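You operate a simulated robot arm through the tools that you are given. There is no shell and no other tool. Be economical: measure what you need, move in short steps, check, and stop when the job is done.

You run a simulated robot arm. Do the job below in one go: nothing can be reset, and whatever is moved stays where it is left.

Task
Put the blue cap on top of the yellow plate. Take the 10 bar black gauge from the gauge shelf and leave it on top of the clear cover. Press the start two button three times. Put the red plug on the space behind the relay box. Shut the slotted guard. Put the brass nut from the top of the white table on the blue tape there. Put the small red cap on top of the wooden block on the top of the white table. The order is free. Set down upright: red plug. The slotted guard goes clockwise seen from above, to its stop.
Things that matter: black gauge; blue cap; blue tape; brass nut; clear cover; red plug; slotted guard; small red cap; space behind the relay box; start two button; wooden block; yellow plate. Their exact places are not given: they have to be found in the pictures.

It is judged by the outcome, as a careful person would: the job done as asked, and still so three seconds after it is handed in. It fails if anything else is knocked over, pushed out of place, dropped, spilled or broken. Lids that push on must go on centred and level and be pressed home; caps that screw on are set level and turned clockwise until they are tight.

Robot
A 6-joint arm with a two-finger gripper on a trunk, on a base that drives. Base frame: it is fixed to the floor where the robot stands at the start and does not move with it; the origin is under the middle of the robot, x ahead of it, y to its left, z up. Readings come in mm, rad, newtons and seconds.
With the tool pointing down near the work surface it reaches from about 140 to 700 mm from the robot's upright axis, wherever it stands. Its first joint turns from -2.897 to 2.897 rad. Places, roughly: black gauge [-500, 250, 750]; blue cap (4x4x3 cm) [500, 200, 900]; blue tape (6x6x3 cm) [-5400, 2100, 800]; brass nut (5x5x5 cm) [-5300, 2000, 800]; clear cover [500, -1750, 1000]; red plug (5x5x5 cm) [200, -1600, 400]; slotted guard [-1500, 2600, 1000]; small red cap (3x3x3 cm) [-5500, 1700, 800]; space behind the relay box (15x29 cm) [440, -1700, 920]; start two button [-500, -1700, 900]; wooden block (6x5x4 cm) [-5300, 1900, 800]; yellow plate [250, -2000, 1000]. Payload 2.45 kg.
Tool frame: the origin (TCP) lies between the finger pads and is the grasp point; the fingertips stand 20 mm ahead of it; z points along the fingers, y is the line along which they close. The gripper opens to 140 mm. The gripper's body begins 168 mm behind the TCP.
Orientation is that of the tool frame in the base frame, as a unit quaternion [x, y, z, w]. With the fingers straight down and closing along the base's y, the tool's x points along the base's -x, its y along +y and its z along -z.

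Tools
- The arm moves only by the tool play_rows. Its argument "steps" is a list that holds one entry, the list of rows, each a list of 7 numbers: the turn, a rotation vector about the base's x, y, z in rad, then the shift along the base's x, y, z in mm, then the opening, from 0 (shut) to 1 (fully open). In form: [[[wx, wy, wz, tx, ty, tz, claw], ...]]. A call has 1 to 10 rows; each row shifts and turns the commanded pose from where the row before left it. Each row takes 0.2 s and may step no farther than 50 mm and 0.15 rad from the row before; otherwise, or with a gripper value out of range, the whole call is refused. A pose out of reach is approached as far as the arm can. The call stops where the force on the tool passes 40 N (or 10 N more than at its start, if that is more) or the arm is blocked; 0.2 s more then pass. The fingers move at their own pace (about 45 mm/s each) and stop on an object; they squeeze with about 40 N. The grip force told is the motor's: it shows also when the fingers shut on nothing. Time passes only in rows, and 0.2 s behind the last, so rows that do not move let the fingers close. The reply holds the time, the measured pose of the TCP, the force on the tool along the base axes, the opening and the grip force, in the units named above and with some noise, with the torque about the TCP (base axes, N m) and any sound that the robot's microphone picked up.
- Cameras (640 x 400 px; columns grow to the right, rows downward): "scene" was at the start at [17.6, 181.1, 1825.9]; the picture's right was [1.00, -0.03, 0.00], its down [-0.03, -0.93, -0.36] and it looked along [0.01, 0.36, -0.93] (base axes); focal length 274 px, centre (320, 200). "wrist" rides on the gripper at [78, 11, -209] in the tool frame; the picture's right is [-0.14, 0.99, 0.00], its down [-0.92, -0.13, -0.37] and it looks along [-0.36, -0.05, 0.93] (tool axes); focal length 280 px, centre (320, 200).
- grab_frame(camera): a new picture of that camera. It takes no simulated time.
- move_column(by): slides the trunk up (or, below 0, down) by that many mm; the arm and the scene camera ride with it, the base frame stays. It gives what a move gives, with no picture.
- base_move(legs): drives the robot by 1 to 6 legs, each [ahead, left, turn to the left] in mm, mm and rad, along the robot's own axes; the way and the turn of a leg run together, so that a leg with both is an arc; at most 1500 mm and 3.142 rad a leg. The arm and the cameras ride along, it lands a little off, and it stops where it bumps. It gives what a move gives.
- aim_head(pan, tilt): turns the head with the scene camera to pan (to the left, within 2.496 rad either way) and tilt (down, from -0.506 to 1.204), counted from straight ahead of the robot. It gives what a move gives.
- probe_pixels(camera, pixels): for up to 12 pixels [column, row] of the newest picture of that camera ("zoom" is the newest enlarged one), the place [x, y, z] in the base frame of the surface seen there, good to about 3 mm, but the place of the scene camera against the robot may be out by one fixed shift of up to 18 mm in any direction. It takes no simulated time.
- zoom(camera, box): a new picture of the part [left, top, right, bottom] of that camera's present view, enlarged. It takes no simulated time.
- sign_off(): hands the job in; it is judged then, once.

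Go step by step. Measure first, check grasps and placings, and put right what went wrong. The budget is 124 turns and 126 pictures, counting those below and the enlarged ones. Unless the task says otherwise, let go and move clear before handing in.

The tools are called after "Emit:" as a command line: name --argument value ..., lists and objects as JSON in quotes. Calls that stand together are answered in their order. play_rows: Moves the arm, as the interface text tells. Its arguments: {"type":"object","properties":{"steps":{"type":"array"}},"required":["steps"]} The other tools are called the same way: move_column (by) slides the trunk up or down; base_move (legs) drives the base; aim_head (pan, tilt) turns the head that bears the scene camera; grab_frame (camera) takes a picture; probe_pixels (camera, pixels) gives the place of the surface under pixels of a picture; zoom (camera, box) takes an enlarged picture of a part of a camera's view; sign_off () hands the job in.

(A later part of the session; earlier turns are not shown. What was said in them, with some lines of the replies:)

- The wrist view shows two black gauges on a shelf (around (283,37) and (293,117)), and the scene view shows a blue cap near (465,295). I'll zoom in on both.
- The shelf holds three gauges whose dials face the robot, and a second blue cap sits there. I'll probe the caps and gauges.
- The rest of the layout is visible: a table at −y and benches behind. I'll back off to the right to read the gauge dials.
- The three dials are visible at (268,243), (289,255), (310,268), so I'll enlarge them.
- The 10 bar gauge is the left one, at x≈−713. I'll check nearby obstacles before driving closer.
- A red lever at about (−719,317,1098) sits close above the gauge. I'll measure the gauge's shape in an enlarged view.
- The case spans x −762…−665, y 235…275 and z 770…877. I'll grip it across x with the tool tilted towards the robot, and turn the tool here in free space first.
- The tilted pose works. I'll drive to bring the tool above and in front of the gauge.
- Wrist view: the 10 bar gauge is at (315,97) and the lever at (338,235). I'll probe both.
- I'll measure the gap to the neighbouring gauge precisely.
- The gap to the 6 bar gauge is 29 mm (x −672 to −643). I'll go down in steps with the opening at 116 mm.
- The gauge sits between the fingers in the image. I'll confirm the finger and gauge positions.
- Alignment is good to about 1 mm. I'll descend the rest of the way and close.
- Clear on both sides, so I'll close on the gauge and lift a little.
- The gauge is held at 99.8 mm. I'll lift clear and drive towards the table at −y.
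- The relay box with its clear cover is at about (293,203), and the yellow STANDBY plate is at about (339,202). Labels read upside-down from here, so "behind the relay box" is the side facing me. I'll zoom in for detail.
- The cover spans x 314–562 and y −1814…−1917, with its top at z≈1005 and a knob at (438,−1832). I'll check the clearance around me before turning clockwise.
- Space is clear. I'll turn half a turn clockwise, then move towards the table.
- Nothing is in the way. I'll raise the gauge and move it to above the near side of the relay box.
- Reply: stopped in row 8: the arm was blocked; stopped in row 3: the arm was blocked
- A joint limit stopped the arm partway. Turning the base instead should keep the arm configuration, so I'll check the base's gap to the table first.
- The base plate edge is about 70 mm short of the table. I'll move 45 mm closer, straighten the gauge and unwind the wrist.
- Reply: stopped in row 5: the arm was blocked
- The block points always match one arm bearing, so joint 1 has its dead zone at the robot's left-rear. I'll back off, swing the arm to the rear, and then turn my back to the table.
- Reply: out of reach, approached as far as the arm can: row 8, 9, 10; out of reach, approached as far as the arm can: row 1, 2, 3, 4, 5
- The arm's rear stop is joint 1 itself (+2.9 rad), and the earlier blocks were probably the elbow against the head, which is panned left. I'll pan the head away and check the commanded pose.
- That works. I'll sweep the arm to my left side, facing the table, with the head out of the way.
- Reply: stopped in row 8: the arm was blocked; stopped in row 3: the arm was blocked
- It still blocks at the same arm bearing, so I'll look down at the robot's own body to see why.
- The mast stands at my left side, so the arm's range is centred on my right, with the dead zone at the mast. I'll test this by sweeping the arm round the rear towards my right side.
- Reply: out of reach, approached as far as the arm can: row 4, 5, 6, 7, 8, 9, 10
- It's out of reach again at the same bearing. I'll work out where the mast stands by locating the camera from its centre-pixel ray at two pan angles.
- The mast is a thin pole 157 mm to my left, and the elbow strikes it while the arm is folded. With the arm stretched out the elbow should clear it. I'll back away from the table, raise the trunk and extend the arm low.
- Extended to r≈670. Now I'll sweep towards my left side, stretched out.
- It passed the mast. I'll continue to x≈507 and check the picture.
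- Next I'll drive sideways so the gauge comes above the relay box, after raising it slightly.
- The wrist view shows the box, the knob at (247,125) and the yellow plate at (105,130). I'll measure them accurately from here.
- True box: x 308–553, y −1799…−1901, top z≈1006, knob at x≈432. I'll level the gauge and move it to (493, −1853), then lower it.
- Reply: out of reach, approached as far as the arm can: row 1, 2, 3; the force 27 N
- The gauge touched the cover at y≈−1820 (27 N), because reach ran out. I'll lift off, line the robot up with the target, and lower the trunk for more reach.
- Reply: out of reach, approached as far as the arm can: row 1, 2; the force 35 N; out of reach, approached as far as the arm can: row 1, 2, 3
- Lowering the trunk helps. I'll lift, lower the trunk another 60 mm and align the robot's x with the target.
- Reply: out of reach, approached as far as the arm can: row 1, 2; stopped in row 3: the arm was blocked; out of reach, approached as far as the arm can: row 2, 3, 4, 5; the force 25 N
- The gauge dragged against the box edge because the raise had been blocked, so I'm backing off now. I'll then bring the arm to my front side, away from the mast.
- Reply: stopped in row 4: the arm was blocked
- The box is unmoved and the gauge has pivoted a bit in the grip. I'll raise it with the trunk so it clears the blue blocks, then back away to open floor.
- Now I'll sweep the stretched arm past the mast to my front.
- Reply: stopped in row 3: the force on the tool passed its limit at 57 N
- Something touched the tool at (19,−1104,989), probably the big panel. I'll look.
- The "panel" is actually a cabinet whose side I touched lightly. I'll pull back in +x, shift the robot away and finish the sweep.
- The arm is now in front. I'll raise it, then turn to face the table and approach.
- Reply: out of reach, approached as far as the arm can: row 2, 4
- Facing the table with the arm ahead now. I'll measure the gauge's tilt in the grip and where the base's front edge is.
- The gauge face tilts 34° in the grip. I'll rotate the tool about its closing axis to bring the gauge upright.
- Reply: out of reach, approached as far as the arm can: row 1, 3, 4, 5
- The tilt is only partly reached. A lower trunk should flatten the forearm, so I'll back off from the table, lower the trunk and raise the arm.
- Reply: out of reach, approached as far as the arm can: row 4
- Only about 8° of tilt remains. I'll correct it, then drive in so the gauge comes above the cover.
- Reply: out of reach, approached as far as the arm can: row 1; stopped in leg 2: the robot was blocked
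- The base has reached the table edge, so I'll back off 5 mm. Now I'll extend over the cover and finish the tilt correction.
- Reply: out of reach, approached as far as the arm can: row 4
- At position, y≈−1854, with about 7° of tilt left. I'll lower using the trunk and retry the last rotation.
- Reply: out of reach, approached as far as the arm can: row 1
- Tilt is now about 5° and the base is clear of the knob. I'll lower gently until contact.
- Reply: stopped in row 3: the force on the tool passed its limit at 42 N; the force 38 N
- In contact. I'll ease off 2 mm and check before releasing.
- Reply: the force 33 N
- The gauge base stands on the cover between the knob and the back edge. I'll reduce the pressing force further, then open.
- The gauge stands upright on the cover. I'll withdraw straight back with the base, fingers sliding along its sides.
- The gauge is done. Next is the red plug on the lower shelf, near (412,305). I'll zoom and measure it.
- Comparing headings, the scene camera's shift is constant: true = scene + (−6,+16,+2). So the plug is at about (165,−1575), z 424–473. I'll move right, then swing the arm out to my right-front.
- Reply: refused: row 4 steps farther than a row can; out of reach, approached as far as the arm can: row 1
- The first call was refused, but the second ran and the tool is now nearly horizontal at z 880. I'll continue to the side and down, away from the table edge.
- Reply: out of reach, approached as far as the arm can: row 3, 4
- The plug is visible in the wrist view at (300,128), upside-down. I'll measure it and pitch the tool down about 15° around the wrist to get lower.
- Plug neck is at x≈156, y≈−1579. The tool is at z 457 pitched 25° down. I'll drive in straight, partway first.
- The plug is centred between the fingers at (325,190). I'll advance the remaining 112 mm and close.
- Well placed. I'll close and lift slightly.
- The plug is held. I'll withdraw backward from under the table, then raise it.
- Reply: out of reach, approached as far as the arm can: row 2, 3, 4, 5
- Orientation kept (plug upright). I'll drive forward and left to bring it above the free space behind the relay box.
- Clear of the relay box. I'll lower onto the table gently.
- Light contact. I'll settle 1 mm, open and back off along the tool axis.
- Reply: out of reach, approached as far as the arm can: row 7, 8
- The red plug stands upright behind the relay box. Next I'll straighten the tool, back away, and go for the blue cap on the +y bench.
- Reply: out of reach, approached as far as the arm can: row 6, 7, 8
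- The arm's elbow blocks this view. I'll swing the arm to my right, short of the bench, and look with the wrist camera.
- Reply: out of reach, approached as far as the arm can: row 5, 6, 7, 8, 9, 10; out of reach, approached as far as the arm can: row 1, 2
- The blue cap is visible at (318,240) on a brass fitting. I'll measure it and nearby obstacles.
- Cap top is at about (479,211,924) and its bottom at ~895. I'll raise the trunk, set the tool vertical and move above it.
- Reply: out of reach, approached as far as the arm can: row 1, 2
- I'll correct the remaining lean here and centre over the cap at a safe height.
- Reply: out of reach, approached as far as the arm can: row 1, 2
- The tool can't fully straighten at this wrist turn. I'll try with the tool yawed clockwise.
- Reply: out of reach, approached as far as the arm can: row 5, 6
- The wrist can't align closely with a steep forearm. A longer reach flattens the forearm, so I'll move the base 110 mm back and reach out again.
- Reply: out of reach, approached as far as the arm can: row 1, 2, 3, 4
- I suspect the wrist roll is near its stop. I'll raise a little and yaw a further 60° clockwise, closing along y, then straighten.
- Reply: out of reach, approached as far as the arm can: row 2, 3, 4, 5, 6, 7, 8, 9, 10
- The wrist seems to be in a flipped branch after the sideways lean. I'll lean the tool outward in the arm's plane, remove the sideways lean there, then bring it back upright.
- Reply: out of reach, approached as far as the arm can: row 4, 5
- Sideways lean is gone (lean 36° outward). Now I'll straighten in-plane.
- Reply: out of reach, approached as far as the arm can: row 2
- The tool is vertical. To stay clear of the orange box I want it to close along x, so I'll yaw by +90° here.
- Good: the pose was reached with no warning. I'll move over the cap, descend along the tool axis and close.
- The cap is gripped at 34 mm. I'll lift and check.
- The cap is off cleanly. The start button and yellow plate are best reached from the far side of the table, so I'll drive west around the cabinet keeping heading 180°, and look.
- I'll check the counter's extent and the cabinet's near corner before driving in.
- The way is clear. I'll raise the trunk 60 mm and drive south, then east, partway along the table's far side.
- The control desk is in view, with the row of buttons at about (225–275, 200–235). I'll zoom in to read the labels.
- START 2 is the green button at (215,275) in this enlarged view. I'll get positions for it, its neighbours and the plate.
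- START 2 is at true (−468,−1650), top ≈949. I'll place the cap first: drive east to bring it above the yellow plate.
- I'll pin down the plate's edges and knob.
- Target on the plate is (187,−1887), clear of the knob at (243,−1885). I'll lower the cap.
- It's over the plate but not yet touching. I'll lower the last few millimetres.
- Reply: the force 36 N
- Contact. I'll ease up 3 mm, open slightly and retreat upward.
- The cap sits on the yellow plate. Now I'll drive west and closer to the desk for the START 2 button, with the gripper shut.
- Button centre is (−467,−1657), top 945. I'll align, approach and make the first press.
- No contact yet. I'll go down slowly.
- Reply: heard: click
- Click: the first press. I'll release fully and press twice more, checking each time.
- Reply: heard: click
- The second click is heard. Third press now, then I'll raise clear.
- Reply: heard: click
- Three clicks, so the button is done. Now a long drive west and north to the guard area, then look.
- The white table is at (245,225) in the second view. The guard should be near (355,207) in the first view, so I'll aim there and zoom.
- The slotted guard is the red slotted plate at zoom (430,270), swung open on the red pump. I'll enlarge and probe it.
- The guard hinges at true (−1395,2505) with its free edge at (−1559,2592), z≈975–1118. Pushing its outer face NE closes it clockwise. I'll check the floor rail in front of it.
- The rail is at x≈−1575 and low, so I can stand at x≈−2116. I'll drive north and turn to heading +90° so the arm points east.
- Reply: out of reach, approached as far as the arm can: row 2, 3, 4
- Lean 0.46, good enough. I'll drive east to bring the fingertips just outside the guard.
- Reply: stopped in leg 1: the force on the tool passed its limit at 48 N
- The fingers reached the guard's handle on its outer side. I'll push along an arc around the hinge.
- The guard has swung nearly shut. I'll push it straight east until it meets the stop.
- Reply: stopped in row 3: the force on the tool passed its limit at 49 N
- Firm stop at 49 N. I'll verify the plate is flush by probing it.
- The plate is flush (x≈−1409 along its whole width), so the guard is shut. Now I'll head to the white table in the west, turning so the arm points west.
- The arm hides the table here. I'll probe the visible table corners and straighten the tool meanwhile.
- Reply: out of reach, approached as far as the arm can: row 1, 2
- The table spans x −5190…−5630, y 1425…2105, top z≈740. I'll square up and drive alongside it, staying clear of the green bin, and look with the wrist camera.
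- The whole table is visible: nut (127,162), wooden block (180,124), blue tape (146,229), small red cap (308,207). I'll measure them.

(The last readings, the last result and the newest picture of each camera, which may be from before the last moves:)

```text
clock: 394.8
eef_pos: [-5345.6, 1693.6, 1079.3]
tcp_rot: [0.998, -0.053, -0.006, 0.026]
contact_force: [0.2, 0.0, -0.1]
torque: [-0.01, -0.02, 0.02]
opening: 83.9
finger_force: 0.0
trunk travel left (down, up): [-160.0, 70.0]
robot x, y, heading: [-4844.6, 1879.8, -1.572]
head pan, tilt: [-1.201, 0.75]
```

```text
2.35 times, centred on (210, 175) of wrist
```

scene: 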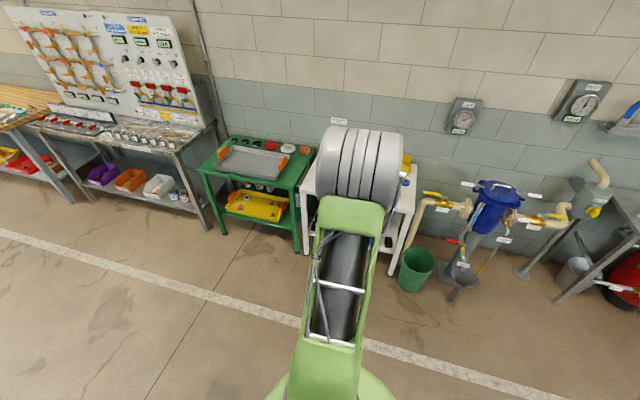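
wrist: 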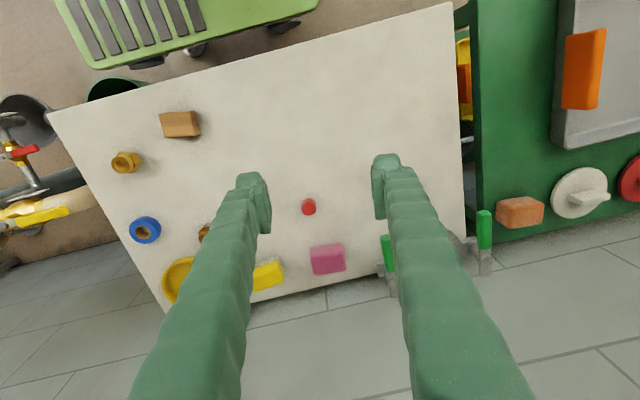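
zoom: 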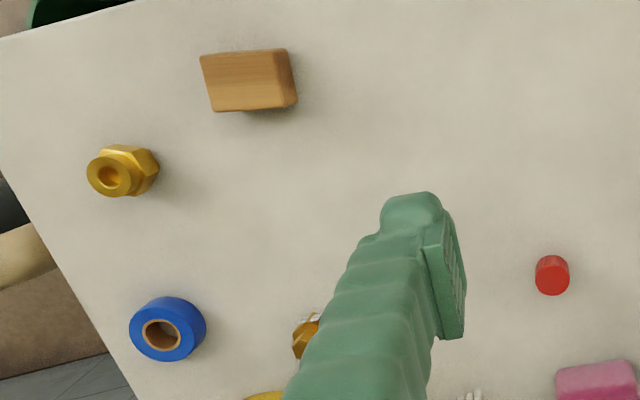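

Positions: cap (−5484,1734, top 766), block centre (−5266,1906, top 773), nut (−5307,2020, top 784), tape (−5442,2063, top 762). I'll go for the red cap first.

Emit:
move_column --by -120

Emit:
play_rows --steps '[[[0.05, -0.015, 0, -40, 15, 0, 0.43], [0, 0, 0, -45, 15, -5, 0.43], [0, 0, 0, -45, 10, -15, 0.43], [0, 0, 0, -8, 0, -45, 0.43], [0, 0, 0, 0, 0, -45, 0.43], [0, 0, 0, 0, 0, 0, 0.43]]]'

Emit:
grab_frame --camera "wrist"

Emit:
probe_pixels --camera "wrist" --pixels '[[320, 160], [320, 150], [310, 160], [330, 160], [320, 170], [320, 140]]'

```text
clock: 396.3
eef_pos: [-5345.4, 1691.9, 959.5]
tcp_rot: [0.998, -0.054, -0.007, 0.027]
contact_force: [-0.5, 0.5, -0.5]
torque: [-0.01, 0.01, -0.02]
opening: 84.1
finger_force: 0.1
trunk travel left (down, up): [-40.0, 190.0]
robot x, y, heading: [-4847.2, 1885.1, -1.572]
head pan, tilt: [-1.201, 0.75]
```

```text
clock: 397.7
eef_pos: [-5483.4, 1733.2, 850.0]
tcp_rot: [0.999, -0.054, 0.0, 0.002]
contact_force: [-0.5, -0.5, -0.5]
torque: [0.0, -0.02, 0.01]
opening: 59.8
finger_force: 0.0
trunk travel left (down, up): [-40.0, 190.0]
robot x, y, heading: [-4846.9, 1882.3, -1.572]
head pan, tilt: [-1.201, 0.75]
```

```text
13 pictures are left
```

wrist: 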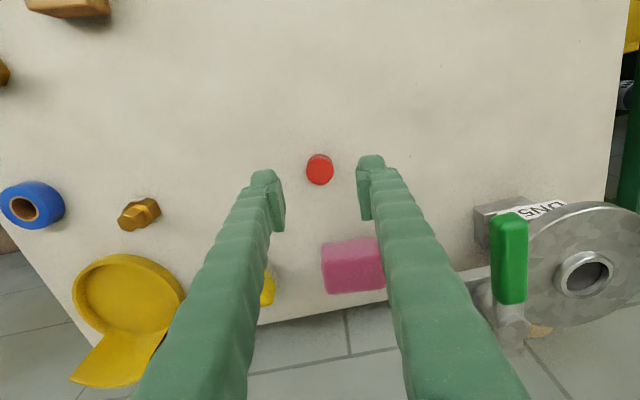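

```text
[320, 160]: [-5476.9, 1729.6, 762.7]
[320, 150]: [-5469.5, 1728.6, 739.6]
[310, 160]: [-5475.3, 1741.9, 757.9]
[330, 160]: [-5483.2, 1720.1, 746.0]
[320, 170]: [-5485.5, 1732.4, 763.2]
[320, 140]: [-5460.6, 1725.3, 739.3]
```

Cap centre is (−5486,1731). I'll descend, close and lift.

Emit:
play_rows --steps '[[[0, 0, 0, -3, -2, -43, 0.43], [0, 0, 0, 0, 0, -42, 0.43], [0, 0, 0, 0, 0, 0, 0.43], [0, 0, 0, 0, 0, 0, 0.05], [0, 0, 0, 0, 0, 0, 0.05], [0, 0, 0, 0, 0, 0, 0.05], [0, 0, 0, 0, 0, 40, 0.05], [0, 0, 0, 0, 0, 40, 0.05], [0, 0, 0, 0, 0, 0, 0.05]]]'

Emit:
play_rows --steps '[[[0, 0, 0, 38, 28, 0, 0.05], [0, 0, 0, 38, 28, 0, 0.05], [0, 0, 0, 36, 30, 0, 0.05], [0, 0, 0, 36, 30, 0, 0.05], [0, 0, 0, 36, 30, 0, 0.05], [0, 0, 0, 36, 29, 0, 0.05], [0, 0, 0, 0, 0, 0, 0.05]]]'

Emit:
grab_frame --camera "wrist"

Emit:
probe_pixels --camera "wrist" --pixels '[[290, 140], [320, 135], [345, 140], [320, 125], [280, 130], [355, 150], [300, 120], [270, 150], [320, 115], [340, 120]]'

```text
clock: 399.7
eef_pos: [-5486.3, 1728.0, 845.0]
tcp_rot: [0.999, -0.054, -0.001, 0.002]
contact_force: [0.3, -0.4, -0.5]
torque: [-0.02, -0.02, 0.0]
opening: 26.0
finger_force: 39.6
trunk travel left (down, up): [-40.0, 190.0]
robot x, y, heading: [-4848.9, 1885.0, -1.576]
head pan, tilt: [-1.201, 0.75]
```

```text
clock: 401.3
eef_pos: [-5265.3, 1906.4, 844.0]
tcp_rot: [0.998, -0.055, 0.0, 0.002]
contact_force: [-0.6, 0.0, -0.1]
torque: [0.0, 0.0, -0.01]
opening: 25.7
finger_force: 39.8
trunk travel left (down, up): [-40.0, 190.0]
robot x, y, heading: [-4843.2, 1883.3, -1.577]
head pan, tilt: [-1.201, 0.75]
```

```text
12 pictures are left
```

wrist: 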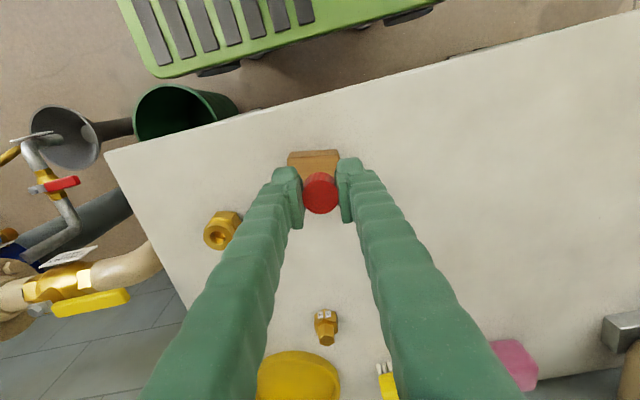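

```text
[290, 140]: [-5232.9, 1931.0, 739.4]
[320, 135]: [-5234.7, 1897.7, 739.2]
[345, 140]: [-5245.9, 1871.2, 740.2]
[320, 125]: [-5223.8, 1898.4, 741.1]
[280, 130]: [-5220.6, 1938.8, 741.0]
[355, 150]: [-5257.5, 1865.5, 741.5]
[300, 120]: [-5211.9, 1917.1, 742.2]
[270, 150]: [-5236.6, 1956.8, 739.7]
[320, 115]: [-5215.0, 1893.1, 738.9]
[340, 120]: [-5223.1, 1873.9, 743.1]
```

The cap is held above the block. I'll check the block's top extent quickly.

Emit:
probe_pixels --camera "wrist" --pixels '[[292, 155], [335, 153], [300, 160], [328, 160], [314, 165], [289, 160], [338, 157], [310, 154], [314, 170], [221, 228], [215, 233], [325, 318]]'

```text
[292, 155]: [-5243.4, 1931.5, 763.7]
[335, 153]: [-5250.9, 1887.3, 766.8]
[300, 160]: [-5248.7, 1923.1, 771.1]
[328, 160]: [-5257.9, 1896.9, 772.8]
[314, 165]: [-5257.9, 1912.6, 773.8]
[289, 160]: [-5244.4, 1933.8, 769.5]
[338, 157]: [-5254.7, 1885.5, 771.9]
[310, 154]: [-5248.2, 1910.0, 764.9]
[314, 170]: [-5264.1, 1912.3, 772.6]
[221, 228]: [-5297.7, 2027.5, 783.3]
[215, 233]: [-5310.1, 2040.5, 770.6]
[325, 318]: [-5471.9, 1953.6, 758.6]
```

Block centre is about (−5273,1908), top 773. I'll lower the cap onto it.

Emit:
play_rows --steps '[[[0, 0, 0, -7, 2, -30, 0.05], [0, 0, 0, 0, 0, -9, 0.05], [0, 0, 0, 0, 0, -3, 0.05], [0, 0, 0, 0, 0, -2, 0.05], [0, 0, 0, 0, 0, 0, 0.05]]]'

```text
clock: 402.5
eef_pos: [-5273.4, 1907.1, 801.3]
tcp_rot: [0.999, -0.054, 0.0, 0.002]
contact_force: [0.2, 0.2, 0.1]
torque: [0.03, -0.02, 0.0]
opening: 25.9
finger_force: 40.0
trunk travel left (down, up): [-40.0, 190.0]
robot x, y, heading: [-4844.0, 1884.5, -1.571]
head pan, tilt: [-1.201, 0.75]
```

Just above contact. I'll set it down, release, rise and move over the nut.

Emit:
play_rows --steps '[[[0, 0, 0, 0, 0, -1.5, 0.05], [0, 0, 0, 0, 0, 0, 0.25], [0, 0, 0, 0, 0, 0, 0.35], [0, 0, 0, 0, 0, 0, 0.35], [0, 0, 0, 0, 0, 35, 0.35], [0, 0, 0, 0, 0, 45, 0.5], [0, 0, 0, -10, 40, 0, 0.6], [0, 0, 0, -10, 40, 0, 0.6], [0, 0, 0, -10, 36, 0, 0.6], [0, 0, 0, 0, 0, 0, 0.6]]]'

Emit:
grab_frame --camera "wrist"

Emit:
probe_pixels --camera "wrist" --pixels '[[320, 165], [310, 165], [330, 165], [320, 155], [320, 175], [320, 145], [300, 165], [340, 165], [320, 185]]'

```text
clock: 404.7
eef_pos: [-5305.5, 2021.6, 877.8]
tcp_rot: [0.999, -0.054, -0.001, 0.001]
contact_force: [0.1, -0.3, 0.0]
torque: [-0.04, 0.0, 0.03]
opening: 84.2
finger_force: 0.2
trunk travel left (down, up): [-40.0, 190.0]
robot x, y, heading: [-4847.9, 1883.1, -1.576]
head pan, tilt: [-1.201, 0.75]
```

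```text
11 pictures are left
```

wrist: 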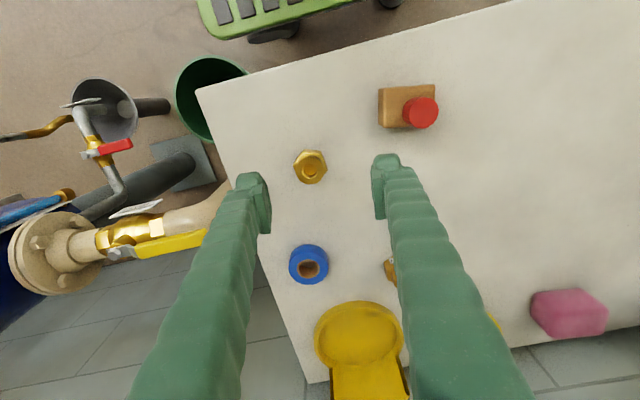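

```text
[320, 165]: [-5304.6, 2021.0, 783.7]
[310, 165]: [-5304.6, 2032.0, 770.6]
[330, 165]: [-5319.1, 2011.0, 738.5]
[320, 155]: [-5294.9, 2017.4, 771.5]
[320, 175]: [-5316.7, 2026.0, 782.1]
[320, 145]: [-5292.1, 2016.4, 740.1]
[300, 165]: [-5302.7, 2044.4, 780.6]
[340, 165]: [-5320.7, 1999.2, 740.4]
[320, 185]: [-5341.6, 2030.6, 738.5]
```

The nut is at about (311,167). I'll probe nut, cap on block and tape precisely.

Emit:
probe_pixels --camera "wrist" --pixels '[[311, 154], [311, 180], [296, 167], [326, 168], [421, 112], [408, 112], [434, 112], [384, 92], [382, 124], [296, 264], [322, 262], [309, 249]]'

```text
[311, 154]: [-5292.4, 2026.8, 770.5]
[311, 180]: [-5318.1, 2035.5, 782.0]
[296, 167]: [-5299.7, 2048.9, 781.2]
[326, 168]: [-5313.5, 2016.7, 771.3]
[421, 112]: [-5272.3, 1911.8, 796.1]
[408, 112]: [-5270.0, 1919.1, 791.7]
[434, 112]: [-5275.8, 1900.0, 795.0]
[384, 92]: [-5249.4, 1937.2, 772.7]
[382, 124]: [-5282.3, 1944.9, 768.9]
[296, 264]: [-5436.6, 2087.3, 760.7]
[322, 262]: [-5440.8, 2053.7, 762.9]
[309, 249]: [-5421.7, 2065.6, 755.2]
```

The cap sits well on the block. Nut centre is ≈(−5307,2032) and tape centre ≈(−5444,2069), top 762. I'll pick the nut and carry it over the tape.

Emit:
play_rows --steps '[[[0, 0, 0, -1.5, 10.5, -30, 0.6], [0, 0, 0, 0, 0, -42, 0.6], [0, 0, 0, 0, 0, -40, 0.6], [0, 0, 0, 0, 0, 0, 0.1], [0, 0, 0, 0, 0, 0, 0.1], [0, 0, 0, 0, 0, 0, 0.1], [0, 0, 0, 0, 0, 0, 0.1], [0, 0, 0, 0, 0, 40, 0.1], [0, 0, 0, 0, 0, 40, 0.1], [0, 0, 0, 0, 0, 0, 0.1]]]'

Emit:
grab_frame --camera "wrist"

```text
clock: 406.9
eef_pos: [-5304.9, 2033.4, 847.1]
tcp_rot: [0.999, -0.054, 0.0, 0.002]
contact_force: [0.1, 0.0, -1.1]
torque: [0.0, 0.01, 0.0]
opening: 39.6
finger_force: 40.2
trunk travel left (down, up): [-40.0, 190.0]
robot x, y, heading: [-4845.9, 1884.1, -1.571]
head pan, tilt: [-1.201, 0.75]
```

```text
10 pictures are left
```

wrist: 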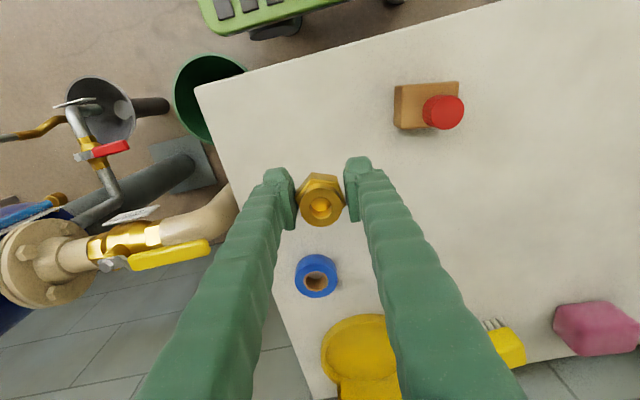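

The nut is held. I'll move over the tape and lower.

Emit:
play_rows --steps '[[[0, 0, 0, -47, 12, 0, 0.1], [0, 0, 0, -46, 12, 0, 0.1], [0, 0, 0, -46, 12, 0, 0.1], [0, 0, 0, 0, 0, -30, 0.1], [0, 0, 0, 0, 0, 0, 0.1]]]'

Emit:
grab_frame --camera "wrist"

Emit:
probe_pixels --camera "wrist" --pixels '[[320, 160], [300, 165], [340, 165], [320, 150], [320, 155], [310, 160], [330, 160], [320, 190]]'

```text
clock: 408.1
eef_pos: [-5441.8, 2070.8, 816.4]
tcp_rot: [0.999, -0.054, 0.001, 0.002]
contact_force: [0.6, -0.7, -1.4]
torque: [0.02, 0.01, 0.02]
opening: 39.7
finger_force: 40.2
trunk travel left (down, up): [-40.0, 190.0]
robot x, y, heading: [-4850.3, 1881.5, -1.569]
head pan, tilt: [-1.201, 0.75]
```

```text
9 pictures are left
```

wrist: 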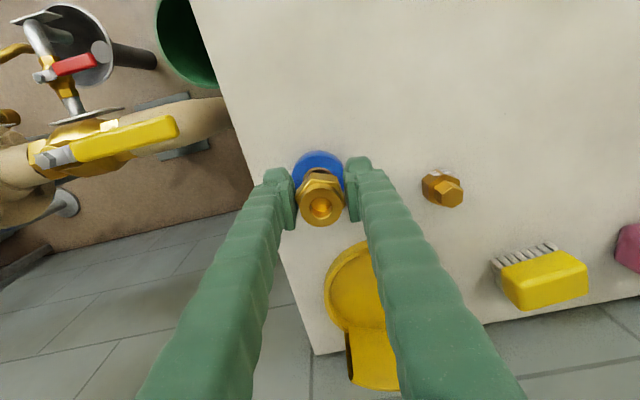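

```text
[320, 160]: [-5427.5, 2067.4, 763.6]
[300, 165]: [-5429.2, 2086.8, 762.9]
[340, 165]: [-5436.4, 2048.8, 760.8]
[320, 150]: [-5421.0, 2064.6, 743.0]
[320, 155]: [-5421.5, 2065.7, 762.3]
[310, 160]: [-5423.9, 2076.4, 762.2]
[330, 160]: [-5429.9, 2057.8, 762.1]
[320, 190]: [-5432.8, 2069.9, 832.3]
```

I'll shift −4/−3 mm to centre and lower until contact.

Emit:
play_rows --steps '[[[0, 0, 0, -4, -3, -12, 0.1], [0, 0, 0, 0, 0, -9, 0.1], [0, 0, 0, 0, 0, -2, 0.1], [0, 0, 0, 0, 0, -2, 0.1], [0, 0, 0, 0, 0, -1, 0.1], [0, 0, 0, 0, 0, 0, 0.1]]]'

```text
clock: 409.5
eef_pos: [-5447.4, 2068.5, 790.1]
tcp_rot: [0.999, -0.054, 0.0, 0.002]
contact_force: [-0.2, 0.2, -2.3]
torque: [0.02, -0.03, 0.02]
opening: 39.8
finger_force: 39.8
trunk travel left (down, up): [-40.0, 190.0]
robot x, y, heading: [-4848.1, 1883.0, -1.568]
head pan, tilt: [-1.201, 0.75]
```

Not touching yet, so I'll continue in millimetre steps.

Emit:
play_rows --steps '[[[0, 0, 0, 0, 0, -1, 0.1], [0, 0, 0, 0, 0, -1, 0.1], [0, 0, 0, 0, 0, -1, 0.1], [0, 0, 0, 0, 0, 0, 0.1]]]'

```text
clock: 410.5
eef_pos: [-5447.2, 2066.4, 787.9]
tcp_rot: [0.998, -0.055, 0.0, 0.002]
contact_force: [0.4, 0.0, -1.3]
torque: [-0.03, 0.0, 0.0]
opening: 40.2
finger_force: 39.7
trunk travel left (down, up): [-40.0, 190.0]
robot x, y, heading: [-4845.0, 1881.5, -1.575]
head pan, tilt: [-1.201, 0.75]
```

I'll go 2 mm more, release and rise, then look.

Emit:
play_rows --steps '[[[0, 0, 0, 0, 0, -1, 0.1], [0, 0, 0, 0, 0, -1, 0.1], [0, 0, 0, 0, 0, 0, 0.1], [0, 0, 0, 0, 0, 0, 0.33], [0, 0, 0, 0, 0, 0, 0.45], [0, 0, 0, 0, 0, 0, 0.45], [0, 0, 0, 0, 0, 30, 0.45], [0, 0, 0, 0, 0, 45, 0.45], [0, 0, 0, 30, 0, 30, 0.45], [0, 0, 0, 0, 0, 0, 0.45]]]'

Emit:
grab_frame --camera "wrist"

Emit:
zoom --camera "wrist" --box '[260, 80, 480, 260]'

```text
clock: 412.7
eef_pos: [-5417.7, 2068.0, 889.6]
tcp_rot: [0.999, -0.054, 0.0, 0.002]
contact_force: [0.1, -0.1, -0.1]
torque: [0.01, 0.02, 0.01]
opening: 62.9
finger_force: 0.1
trunk travel left (down, up): [-40.0, 190.0]
robot x, y, heading: [-4845.5, 1884.4, -1.572]
head pan, tilt: [-1.201, 0.75]
```

```text
8 pictures are left
```

wrist: 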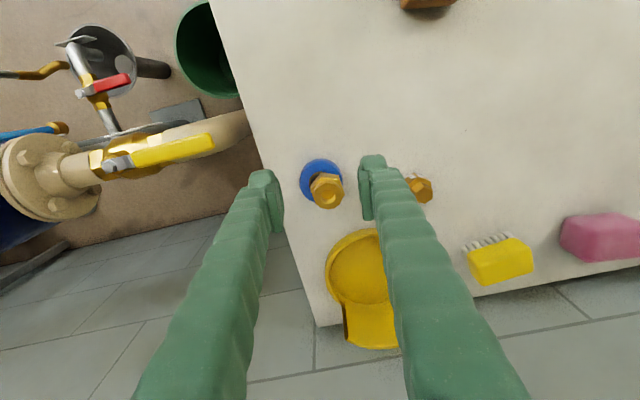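

```text
2.22 times, centred on (370, 170) of wrist
```

zoom: 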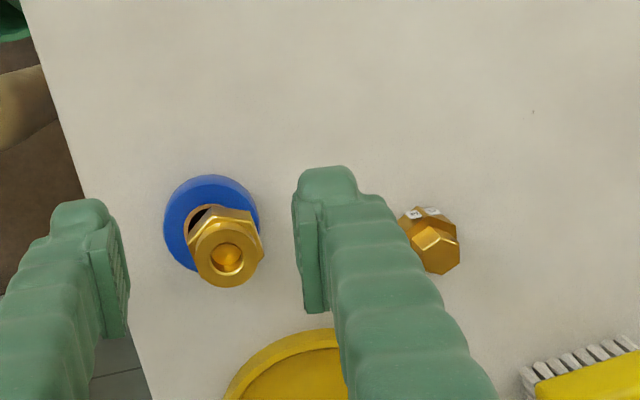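

The nut stands on the tape. I'll check how well centred and level it is.

Emit:
probe_pixels --camera "zoom" --pixels '[[228, 240], [228, 276], [205, 258], [252, 258], [167, 225], [256, 215], [210, 180], [185, 260], [215, 212], [197, 235]]'

```text
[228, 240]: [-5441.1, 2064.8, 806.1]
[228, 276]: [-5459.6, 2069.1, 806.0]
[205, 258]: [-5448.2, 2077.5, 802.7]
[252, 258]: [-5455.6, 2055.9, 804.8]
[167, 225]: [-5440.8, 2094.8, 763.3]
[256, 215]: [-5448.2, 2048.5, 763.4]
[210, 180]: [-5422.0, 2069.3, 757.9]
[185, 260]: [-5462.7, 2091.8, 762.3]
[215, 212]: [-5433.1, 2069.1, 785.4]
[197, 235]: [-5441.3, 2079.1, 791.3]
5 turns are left
```

The nut is level (top z≈805) and centred at (−5451,2067) on the tape, and the gripper is open and clear. All parts are done, so I'm handing in.

Emit:
sign_off

```text
The job is handed in.
```

All seven parts of the job are done and it's handed in:
- **Gauge:** the 10 bar gauge stands upright on the clear cover. On the way it bumped the relay box a few times and was pushed against the front of the box. The box still looked in place.
- **Red plug:** it stands upright behind the relay box. Labels there read from the far side, so I took "behind" as the side facing the robot.
- **Blue cap:** it sits on the yellow plate.
- **Start two button:** pressed three times, with a click heard each time.
- **Slotted guard:** shut clockwise to its stop, and it measured flush.
- **Brass nut:** it sits level and centred on the blue tape.
- **Small red cap:** it sits on the wooden block.

The arm also touched the side of the big cabinet once, and the base stopped once against the table edge. I saw nothing knocked over or moved.
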